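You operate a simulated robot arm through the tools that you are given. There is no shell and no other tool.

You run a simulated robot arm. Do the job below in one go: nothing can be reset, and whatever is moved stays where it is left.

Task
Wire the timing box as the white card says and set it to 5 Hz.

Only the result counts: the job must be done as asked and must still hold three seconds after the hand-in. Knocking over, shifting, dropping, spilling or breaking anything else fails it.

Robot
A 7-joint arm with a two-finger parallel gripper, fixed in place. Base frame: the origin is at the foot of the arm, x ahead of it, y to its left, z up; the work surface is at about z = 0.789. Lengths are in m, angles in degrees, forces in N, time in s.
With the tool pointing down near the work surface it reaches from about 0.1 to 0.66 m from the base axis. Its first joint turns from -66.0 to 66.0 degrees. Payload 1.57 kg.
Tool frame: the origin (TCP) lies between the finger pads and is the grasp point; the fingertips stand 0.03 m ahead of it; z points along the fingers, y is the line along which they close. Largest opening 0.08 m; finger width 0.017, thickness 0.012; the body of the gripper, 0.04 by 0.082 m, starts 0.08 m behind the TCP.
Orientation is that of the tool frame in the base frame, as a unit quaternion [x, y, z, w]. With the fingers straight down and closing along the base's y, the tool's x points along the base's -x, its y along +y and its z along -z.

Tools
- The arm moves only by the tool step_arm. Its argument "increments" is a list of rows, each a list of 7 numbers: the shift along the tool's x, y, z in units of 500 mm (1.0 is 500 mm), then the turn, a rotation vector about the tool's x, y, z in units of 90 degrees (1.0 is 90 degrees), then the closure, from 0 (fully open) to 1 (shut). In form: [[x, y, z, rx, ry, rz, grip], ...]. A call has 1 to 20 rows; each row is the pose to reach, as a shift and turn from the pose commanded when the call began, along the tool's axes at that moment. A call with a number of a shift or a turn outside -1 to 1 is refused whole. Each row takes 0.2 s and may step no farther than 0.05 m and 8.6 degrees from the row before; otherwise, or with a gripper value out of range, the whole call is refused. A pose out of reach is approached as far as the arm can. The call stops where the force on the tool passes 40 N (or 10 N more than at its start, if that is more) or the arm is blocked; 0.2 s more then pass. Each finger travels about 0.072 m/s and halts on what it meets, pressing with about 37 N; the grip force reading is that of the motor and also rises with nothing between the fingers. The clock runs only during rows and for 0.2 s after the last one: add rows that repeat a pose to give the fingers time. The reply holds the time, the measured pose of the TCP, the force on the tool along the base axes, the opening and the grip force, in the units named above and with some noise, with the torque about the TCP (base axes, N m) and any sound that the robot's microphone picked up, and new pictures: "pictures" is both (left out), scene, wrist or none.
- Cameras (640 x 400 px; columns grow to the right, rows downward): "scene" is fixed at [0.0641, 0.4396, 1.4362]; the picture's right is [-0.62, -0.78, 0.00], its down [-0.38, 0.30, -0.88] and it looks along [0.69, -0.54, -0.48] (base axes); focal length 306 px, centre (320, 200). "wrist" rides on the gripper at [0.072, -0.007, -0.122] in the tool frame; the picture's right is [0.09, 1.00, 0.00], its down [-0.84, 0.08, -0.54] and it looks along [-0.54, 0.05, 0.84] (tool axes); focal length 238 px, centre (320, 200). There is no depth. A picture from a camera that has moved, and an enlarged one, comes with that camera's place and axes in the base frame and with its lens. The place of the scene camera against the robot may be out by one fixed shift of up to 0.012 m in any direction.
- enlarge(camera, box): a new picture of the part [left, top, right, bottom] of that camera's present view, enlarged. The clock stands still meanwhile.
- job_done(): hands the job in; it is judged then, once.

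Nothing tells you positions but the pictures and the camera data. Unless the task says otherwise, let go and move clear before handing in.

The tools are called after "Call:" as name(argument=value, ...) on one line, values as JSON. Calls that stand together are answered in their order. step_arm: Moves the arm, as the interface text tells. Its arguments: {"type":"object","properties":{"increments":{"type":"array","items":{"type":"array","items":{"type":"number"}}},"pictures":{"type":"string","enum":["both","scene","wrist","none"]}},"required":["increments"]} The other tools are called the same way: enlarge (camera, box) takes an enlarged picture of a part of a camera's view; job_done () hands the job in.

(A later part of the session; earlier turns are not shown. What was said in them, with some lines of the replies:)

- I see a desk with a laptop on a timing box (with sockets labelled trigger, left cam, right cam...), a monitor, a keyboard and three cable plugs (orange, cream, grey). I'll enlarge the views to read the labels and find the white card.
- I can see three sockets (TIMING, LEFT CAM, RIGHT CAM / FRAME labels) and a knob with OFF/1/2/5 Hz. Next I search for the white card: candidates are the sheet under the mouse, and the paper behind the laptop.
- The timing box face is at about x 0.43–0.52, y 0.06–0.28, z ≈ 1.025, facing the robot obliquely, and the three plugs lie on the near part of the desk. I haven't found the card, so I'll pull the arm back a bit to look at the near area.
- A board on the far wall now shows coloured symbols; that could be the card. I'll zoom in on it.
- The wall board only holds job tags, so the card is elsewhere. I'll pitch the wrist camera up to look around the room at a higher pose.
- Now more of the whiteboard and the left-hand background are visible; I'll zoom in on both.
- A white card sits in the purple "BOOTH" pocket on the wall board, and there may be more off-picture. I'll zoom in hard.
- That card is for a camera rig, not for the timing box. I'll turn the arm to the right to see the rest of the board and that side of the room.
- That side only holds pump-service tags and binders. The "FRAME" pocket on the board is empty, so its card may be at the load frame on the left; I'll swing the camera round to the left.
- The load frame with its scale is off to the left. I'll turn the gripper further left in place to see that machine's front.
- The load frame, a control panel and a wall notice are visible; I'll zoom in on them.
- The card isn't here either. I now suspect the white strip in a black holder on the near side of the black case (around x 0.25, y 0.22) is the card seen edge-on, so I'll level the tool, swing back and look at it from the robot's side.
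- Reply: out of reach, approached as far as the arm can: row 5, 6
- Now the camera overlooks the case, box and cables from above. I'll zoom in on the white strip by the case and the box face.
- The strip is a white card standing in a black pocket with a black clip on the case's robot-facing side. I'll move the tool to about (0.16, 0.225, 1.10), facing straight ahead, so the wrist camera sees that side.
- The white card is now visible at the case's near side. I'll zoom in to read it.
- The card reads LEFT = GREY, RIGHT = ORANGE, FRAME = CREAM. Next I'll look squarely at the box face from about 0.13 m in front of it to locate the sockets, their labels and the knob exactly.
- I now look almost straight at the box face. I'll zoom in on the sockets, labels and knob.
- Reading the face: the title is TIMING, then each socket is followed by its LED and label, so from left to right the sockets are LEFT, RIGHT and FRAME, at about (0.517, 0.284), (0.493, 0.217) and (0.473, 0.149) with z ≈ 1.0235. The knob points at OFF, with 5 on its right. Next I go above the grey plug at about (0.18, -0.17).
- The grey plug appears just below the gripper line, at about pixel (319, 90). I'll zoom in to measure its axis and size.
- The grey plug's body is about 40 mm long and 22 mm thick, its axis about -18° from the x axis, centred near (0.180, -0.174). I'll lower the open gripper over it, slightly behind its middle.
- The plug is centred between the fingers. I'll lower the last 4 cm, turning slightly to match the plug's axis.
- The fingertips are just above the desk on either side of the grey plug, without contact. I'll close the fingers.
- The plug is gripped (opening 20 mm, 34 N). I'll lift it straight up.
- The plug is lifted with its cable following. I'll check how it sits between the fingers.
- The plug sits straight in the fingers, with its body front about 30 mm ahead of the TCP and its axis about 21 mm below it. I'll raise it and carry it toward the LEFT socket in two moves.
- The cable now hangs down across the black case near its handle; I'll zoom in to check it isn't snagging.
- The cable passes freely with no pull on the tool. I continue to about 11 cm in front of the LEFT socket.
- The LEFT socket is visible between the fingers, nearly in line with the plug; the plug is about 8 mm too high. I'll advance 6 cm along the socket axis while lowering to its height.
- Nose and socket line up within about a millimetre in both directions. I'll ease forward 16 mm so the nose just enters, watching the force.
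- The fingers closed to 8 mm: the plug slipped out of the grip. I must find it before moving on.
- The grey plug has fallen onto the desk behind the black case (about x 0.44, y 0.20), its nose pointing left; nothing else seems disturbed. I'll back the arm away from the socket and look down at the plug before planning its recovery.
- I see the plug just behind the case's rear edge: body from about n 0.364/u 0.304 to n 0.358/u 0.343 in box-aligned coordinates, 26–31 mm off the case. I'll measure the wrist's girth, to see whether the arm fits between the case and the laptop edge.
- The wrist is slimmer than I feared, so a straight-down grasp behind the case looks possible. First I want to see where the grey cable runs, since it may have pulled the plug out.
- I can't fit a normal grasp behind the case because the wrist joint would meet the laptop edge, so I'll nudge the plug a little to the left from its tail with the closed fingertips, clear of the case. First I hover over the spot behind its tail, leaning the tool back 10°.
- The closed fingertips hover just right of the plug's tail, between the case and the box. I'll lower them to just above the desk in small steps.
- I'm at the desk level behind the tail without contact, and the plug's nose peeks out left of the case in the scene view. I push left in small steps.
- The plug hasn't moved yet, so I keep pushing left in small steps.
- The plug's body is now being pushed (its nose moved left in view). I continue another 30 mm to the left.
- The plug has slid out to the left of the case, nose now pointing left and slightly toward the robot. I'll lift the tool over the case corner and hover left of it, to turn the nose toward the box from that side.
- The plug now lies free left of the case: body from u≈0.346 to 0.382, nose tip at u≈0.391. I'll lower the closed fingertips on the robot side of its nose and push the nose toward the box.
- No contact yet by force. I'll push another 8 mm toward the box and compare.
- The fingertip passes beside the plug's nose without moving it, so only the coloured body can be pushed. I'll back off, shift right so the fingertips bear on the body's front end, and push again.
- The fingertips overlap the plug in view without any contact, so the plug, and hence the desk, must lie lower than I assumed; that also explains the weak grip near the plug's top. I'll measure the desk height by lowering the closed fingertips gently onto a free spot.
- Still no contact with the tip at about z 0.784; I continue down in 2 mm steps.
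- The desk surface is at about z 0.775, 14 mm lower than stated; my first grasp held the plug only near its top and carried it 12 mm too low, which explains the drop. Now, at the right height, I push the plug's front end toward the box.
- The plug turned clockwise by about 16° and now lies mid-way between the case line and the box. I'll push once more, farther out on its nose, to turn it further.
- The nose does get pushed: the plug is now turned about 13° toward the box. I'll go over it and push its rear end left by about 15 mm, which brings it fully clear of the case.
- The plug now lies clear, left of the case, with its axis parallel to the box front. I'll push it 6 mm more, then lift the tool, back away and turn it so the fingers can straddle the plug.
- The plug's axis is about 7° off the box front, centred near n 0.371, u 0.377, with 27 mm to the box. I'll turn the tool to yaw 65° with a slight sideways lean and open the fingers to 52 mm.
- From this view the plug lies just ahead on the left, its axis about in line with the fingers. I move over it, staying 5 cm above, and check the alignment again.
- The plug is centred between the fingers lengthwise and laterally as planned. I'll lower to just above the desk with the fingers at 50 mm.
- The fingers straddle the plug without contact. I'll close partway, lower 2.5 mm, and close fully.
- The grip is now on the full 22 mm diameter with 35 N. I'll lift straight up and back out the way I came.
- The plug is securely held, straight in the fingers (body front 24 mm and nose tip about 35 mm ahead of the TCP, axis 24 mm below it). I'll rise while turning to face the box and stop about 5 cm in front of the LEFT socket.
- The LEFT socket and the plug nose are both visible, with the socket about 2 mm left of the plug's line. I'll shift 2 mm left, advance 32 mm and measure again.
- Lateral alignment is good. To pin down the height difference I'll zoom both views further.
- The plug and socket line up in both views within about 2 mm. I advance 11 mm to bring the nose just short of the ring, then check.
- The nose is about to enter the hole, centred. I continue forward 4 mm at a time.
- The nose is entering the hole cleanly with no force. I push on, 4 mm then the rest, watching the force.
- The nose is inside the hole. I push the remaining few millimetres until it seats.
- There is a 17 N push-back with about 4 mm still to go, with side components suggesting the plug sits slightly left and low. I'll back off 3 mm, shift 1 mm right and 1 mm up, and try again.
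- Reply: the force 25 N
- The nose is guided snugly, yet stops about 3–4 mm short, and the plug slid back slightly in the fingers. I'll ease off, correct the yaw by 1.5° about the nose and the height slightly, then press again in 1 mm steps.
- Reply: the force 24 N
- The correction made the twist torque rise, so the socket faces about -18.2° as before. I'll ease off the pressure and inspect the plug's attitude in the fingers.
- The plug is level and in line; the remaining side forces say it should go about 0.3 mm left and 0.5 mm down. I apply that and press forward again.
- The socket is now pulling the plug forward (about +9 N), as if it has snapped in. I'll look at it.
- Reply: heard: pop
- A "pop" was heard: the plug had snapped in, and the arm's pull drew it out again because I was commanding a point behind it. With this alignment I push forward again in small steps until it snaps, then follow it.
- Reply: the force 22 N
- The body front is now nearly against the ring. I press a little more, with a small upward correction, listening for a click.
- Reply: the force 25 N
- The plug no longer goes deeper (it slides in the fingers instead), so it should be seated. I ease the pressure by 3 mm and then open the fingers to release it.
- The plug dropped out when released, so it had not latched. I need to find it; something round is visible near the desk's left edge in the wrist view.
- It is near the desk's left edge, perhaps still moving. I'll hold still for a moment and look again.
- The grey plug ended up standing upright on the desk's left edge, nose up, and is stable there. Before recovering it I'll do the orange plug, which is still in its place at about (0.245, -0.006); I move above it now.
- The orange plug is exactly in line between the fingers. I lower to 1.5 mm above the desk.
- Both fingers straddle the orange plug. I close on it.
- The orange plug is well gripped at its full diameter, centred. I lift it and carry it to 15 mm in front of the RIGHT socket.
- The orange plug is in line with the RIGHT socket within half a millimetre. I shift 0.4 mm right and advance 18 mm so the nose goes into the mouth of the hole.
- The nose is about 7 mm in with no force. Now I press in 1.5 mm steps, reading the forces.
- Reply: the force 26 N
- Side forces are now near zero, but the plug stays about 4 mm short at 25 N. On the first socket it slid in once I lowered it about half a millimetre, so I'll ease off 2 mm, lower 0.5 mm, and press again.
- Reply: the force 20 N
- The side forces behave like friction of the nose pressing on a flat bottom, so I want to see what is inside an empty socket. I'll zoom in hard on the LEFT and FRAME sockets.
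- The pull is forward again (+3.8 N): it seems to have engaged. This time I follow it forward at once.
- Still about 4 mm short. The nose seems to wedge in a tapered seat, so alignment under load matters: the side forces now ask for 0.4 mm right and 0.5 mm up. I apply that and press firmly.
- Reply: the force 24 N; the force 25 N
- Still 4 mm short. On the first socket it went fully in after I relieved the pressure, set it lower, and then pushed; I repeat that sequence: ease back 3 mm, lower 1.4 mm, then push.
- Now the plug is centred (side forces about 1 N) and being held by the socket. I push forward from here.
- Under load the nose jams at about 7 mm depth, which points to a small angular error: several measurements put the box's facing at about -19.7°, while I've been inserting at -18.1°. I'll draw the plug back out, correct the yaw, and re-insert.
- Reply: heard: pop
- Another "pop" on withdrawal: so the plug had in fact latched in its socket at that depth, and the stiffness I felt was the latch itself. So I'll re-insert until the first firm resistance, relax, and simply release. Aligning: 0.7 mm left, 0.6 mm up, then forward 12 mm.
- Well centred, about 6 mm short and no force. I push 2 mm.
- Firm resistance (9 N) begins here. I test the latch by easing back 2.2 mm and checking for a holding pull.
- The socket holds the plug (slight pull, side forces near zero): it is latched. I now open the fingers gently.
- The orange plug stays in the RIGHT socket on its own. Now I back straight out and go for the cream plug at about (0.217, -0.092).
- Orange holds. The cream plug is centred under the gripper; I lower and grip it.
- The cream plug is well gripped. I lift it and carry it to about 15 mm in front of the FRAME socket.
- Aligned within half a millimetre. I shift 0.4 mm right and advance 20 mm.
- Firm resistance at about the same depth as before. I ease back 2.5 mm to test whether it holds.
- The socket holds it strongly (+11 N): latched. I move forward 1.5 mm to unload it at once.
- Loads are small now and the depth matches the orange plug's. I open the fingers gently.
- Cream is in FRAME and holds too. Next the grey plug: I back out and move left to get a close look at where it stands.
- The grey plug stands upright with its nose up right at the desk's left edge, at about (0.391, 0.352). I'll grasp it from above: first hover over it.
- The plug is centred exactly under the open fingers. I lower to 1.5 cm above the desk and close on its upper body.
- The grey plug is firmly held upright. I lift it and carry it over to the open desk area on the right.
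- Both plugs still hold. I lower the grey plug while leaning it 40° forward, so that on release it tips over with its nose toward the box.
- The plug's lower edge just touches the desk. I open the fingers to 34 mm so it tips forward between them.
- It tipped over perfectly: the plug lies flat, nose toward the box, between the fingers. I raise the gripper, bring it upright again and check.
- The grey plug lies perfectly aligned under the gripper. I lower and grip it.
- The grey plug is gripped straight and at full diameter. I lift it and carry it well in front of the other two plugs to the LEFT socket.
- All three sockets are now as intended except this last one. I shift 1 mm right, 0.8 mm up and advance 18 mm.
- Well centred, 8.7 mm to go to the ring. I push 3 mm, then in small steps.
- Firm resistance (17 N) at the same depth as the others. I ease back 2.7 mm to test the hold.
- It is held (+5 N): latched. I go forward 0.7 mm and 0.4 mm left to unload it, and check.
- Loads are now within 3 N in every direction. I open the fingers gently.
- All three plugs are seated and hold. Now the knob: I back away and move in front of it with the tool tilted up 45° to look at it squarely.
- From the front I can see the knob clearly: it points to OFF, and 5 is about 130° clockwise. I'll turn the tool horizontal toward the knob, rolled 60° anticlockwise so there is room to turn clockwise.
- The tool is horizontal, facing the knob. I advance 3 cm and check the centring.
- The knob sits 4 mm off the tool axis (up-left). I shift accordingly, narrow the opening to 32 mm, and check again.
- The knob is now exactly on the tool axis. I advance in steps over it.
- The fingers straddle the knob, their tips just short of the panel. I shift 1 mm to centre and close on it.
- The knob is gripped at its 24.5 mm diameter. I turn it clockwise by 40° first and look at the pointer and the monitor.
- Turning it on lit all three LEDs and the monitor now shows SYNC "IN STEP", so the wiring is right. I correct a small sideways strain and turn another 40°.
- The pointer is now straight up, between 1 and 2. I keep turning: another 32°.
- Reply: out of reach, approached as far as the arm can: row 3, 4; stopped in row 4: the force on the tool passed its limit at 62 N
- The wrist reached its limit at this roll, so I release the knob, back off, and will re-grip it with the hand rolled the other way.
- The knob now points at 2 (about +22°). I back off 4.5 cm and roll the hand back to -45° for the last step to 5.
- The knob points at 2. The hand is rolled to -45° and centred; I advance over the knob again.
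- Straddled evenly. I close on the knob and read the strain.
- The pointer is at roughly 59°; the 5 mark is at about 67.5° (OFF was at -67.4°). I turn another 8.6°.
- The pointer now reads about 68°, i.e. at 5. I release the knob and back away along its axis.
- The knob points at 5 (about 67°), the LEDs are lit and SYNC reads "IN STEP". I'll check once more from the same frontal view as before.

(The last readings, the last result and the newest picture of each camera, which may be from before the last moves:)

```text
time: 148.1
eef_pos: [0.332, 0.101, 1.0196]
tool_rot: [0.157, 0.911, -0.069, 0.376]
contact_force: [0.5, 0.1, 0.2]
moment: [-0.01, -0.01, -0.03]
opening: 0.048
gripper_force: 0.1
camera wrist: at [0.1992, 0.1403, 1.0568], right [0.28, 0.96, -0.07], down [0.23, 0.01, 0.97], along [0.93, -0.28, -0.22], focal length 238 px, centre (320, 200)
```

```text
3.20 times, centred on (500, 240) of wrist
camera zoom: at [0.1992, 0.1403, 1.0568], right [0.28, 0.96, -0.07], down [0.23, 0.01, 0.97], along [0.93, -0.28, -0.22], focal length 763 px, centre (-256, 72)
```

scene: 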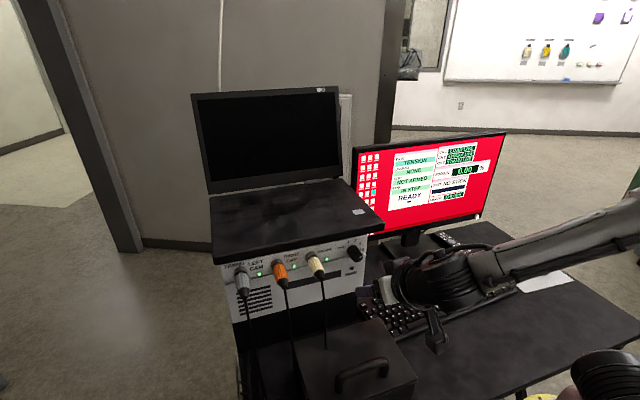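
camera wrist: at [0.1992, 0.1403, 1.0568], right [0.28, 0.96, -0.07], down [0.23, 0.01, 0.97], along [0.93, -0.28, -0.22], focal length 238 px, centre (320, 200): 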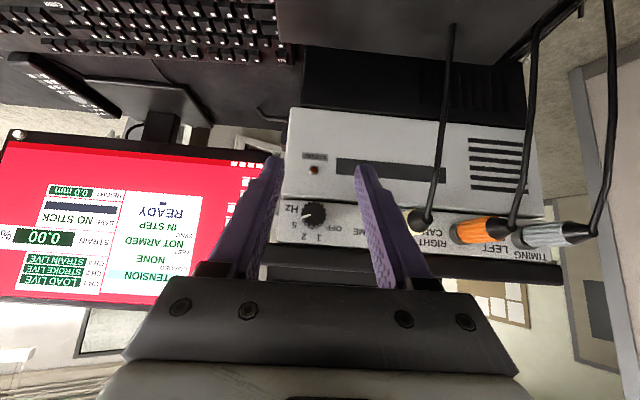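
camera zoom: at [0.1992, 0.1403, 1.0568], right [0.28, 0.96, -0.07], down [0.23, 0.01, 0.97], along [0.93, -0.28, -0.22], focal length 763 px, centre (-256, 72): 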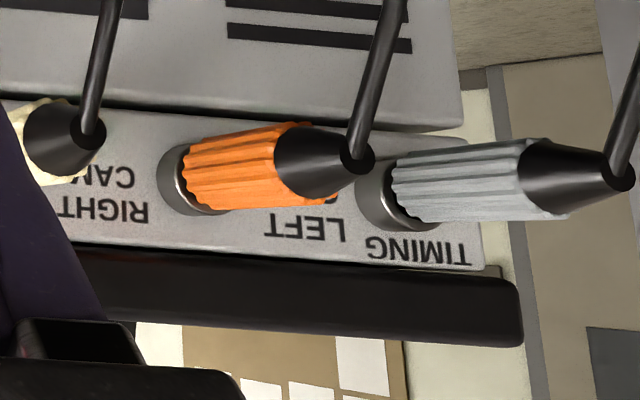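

The pointer sits on the 5 mark, symmetric to where it stood at OFF. I'll check that nothing else on the desk moved by comparing the same crop as at the start.

Call:
enlarge(camera="scene", box=[230, 290, 430, 400])

Call:
enlarge(camera="scene", box=[470, 230, 590, 305])

Call:
enlarge(camera="scene", box=[210, 220, 380, 326])

```text
3.20 times, centred on (330, 345) of scene
camera zoom: at [0.0641, 0.4396, 1.4362], right [-0.62, -0.78, 0.0], down [-0.38, 0.3, -0.88], along [0.69, -0.54, -0.48], focal length 979 px, centre (288, -264)
```

zoom: 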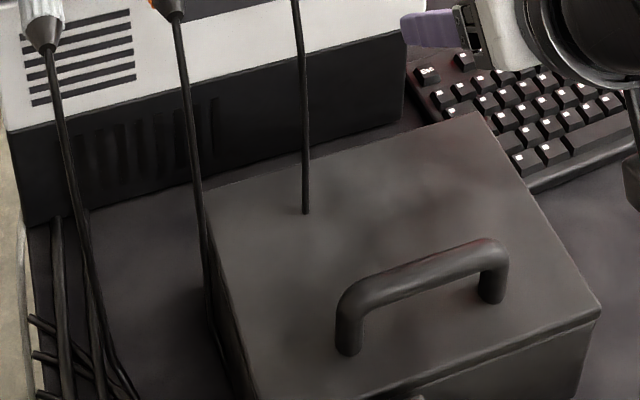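

```text
5.33 times, centred on (530, 268) of scene
camera zoom: at [0.0641, 0.4396, 1.4362], right [-0.62, -0.78, 0.0], down [-0.38, 0.3, -0.88], along [0.69, -0.54, -0.48], focal length 1631 px, centre (-800, -160)
```

zoom: 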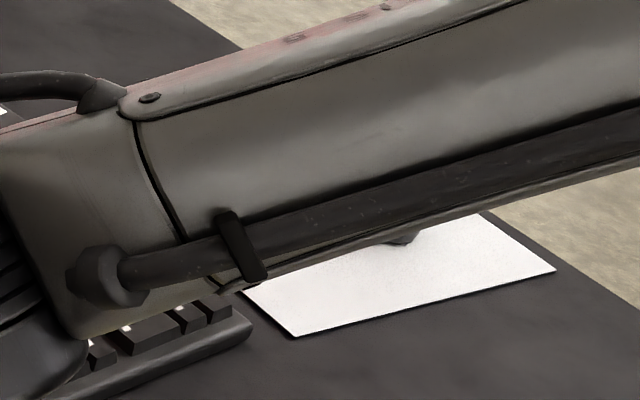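

```text
3.76 times, centred on (295, 273) of scene
camera zoom: at [0.0641, 0.4396, 1.4362], right [-0.62, -0.78, 0.0], down [-0.38, 0.3, -0.88], along [0.69, -0.54, -0.48], focal length 1152 px, centre (414, -75)
```

zoom: 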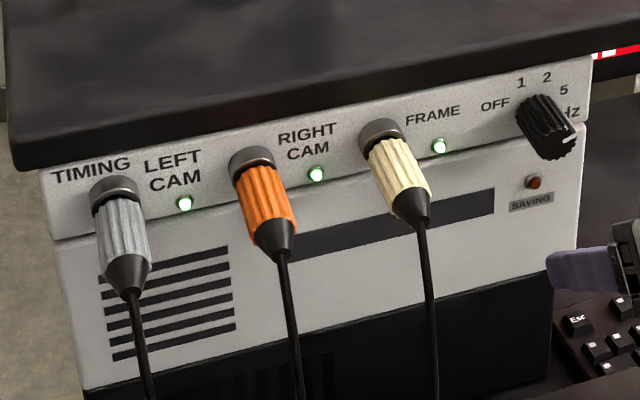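

Everything else is where it was, the three LEDs are lit, and the knob is at 5. I move the arm clear, up and back.

Call:
step_arm(increments=[[0.06, 0, -0.06, 0, 0, 0, 0.4], [0.03, 0, -0.13, 0, 0.0833, 0, 0.4], [-0.02, 0, -0.19, 0, 0.1667, 0, 0.4], [-0.07, 0, -0.25, 0, 0.25, 0, 0.4], [-0.12, 0, -0.3, 0, 0.3333, 0, 0.4], [-0.16, 0, -0.34, 0, 0.4167, 0, 0.4], [-0.16, 0, -0.34, 0, 0.5, 0, 0.4], [-0.16, 0, -0.34, 0, 0.5, 0, 0.4]])

Call:
enlarge(camera="scene", box=[210, 220, 380, 326])

Call:
enlarge(camera="scene", box=[340, 120, 520, 232])

```text
time: 149.9
eef_pos: [0.2721, 0.1235, 1.1976]
tool_rot: [0.171, 0.985, -0.004, -0.001]
contact_force: [0.1, 0.3, -0.3]
moment: [0.02, -0.02, 0.03]
opening: 0.0479
gripper_force: 0.1
camera wrist: at [0.2017, 0.1417, 1.3206], right [0.25, 0.97, -0.01], down [0.82, -0.21, 0.54], along [0.52, -0.14, -0.84], focal length 238 px, centre (320, 200)
```

scene: 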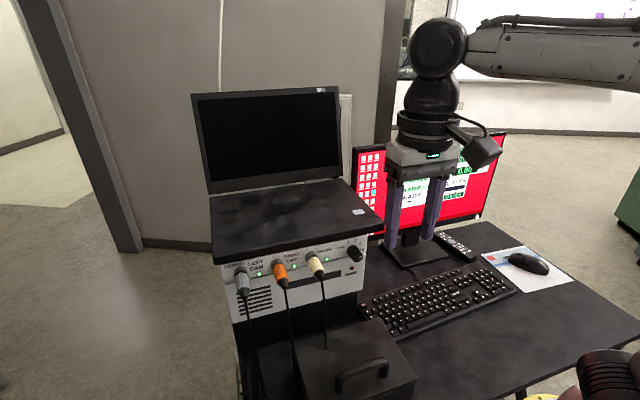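
wrist: 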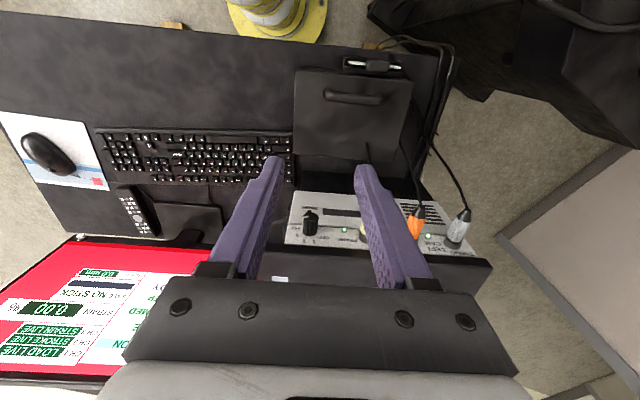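

```text
3.76 times, centred on (295, 273) of scene
camera zoom: at [0.0641, 0.4396, 1.4362], right [-0.62, -0.78, 0.0], down [-0.38, 0.3, -0.88], along [0.69, -0.54, -0.48], focal length 1152 px, centre (414, -75)
```

zoom: 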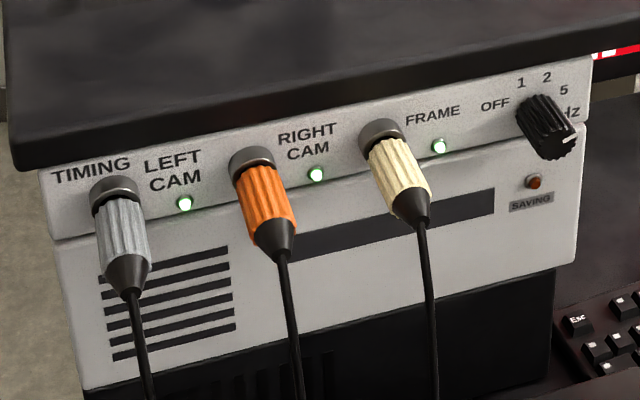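

```text
3.56 times, centred on (430, 176) of scene
camera zoom: at [0.0641, 0.4396, 1.4362], right [-0.62, -0.78, 0.0], down [-0.38, 0.3, -0.88], along [0.69, -0.54, -0.48], focal length 1088 px, centre (-71, 285)
```

zoom: 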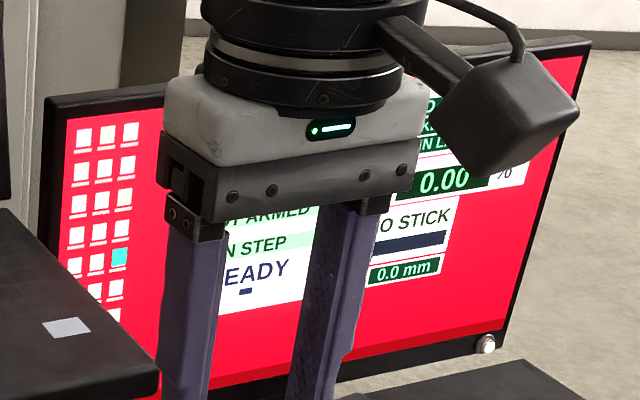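

The arm is clear; grey is in LEFT, orange in RIGHT, cream in FRAME, the knob is at 5 and SYNC reads "IN STEP". I wait three seconds to confirm it holds.

Call:
step_arm(increments=[[0, 0, 0, 0, 0, 0, 0.4], [0, 0, 0, 0, 0, 0, 0.4], [0, 0, 0, 0, 0, 0, 0.4], [0, 0, 0, 0, 0, 0, 0.4], [0, 0, 0, 0, 0, 0, 0.4], [0, 0, 0, 0, 0, 0, 0.4], [0, 0, 0, 0, 0, 0, 0.4], [0, 0, 0, 0, 0, 0, 0.4], [0, 0, 0, 0, 0, 0, 0.4], [0, 0, 0, 0, 0, 0, 0.4], [0, 0, 0, 0, 0, 0, 0.4], [0, 0, 0, 0, 0, 0, 0.4], [0, 0, 0, 0, 0, 0, 0.4], [0, 0, 0, 0, 0, 0, 0.4], [0, 0, 0, 0, 0, 0, 0.4], [0, 0, 0, 0, 0, 0, 0.4]], pictures="none")

Call:
enlarge(camera="scene", box=[210, 220, 380, 326])

```text
time: 153.3
eef_pos: [0.2725, 0.1236, 1.1975]
tool_rot: [0.173, 0.985, -0.004, 0.0]
contact_force: [0.2, 0.0, 0.3]
moment: [-0.01, -0.01, -0.03]
opening: 0.048
gripper_force: 0.2
```

```text
3.76 times, centred on (295, 273) of scene
camera zoom: at [0.0641, 0.4396, 1.4362], right [-0.62, -0.78, 0.0], down [-0.38, 0.3, -0.88], along [0.69, -0.54, -0.48], focal length 1152 px, centre (414, -75)
```

zoom: 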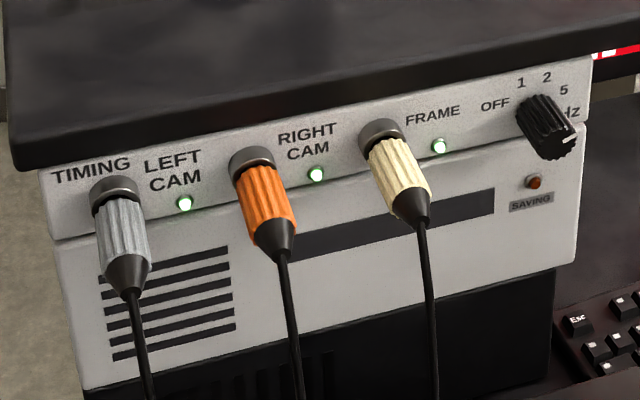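

Nothing has changed after more than three seconds: all plugs hold, all LEDs are lit, and the knob stays at 5 Hz. I hand the job in.

Call:
job_done()

```text
The job is handed in.
```

The timing box is wired as the white card says and set to 5 Hz, and I have handed the job in. The handed-in result has not been reported back to me.

- **Wiring:** the card reads LEFT grey, RIGHT orange, FRAME cream. Each plug is in its socket, all three LEDs are lit, and the monitor's SYNC line changed from "BOX OFF" to "IN STEP".
- **Plug depth:** each plug stops about 4–5 mm short of its ring. Two of them gave a "pop" when I drew them out again, and all three held when tugged, so I took that depth as seated.
- **Rate:** the knob points at the 5 mark, within a few degrees by the camera views.
- **Hold:** with the arm clear, I waited a little over three seconds and nothing shifted.

The grey plug was dropped twice on the way. Its first grip was too high, because the desk is about 14 mm lower than stated. The second time it had not latched when I let go. It landed once behind the black case and once at the desk's left edge; I picked it up and seated it properly. In the camera views I compared, the case, keyboard and box had not moved. Part of the mouse area was hidden by the arm in that check, but the mouse and pad look in place in the last wide views.
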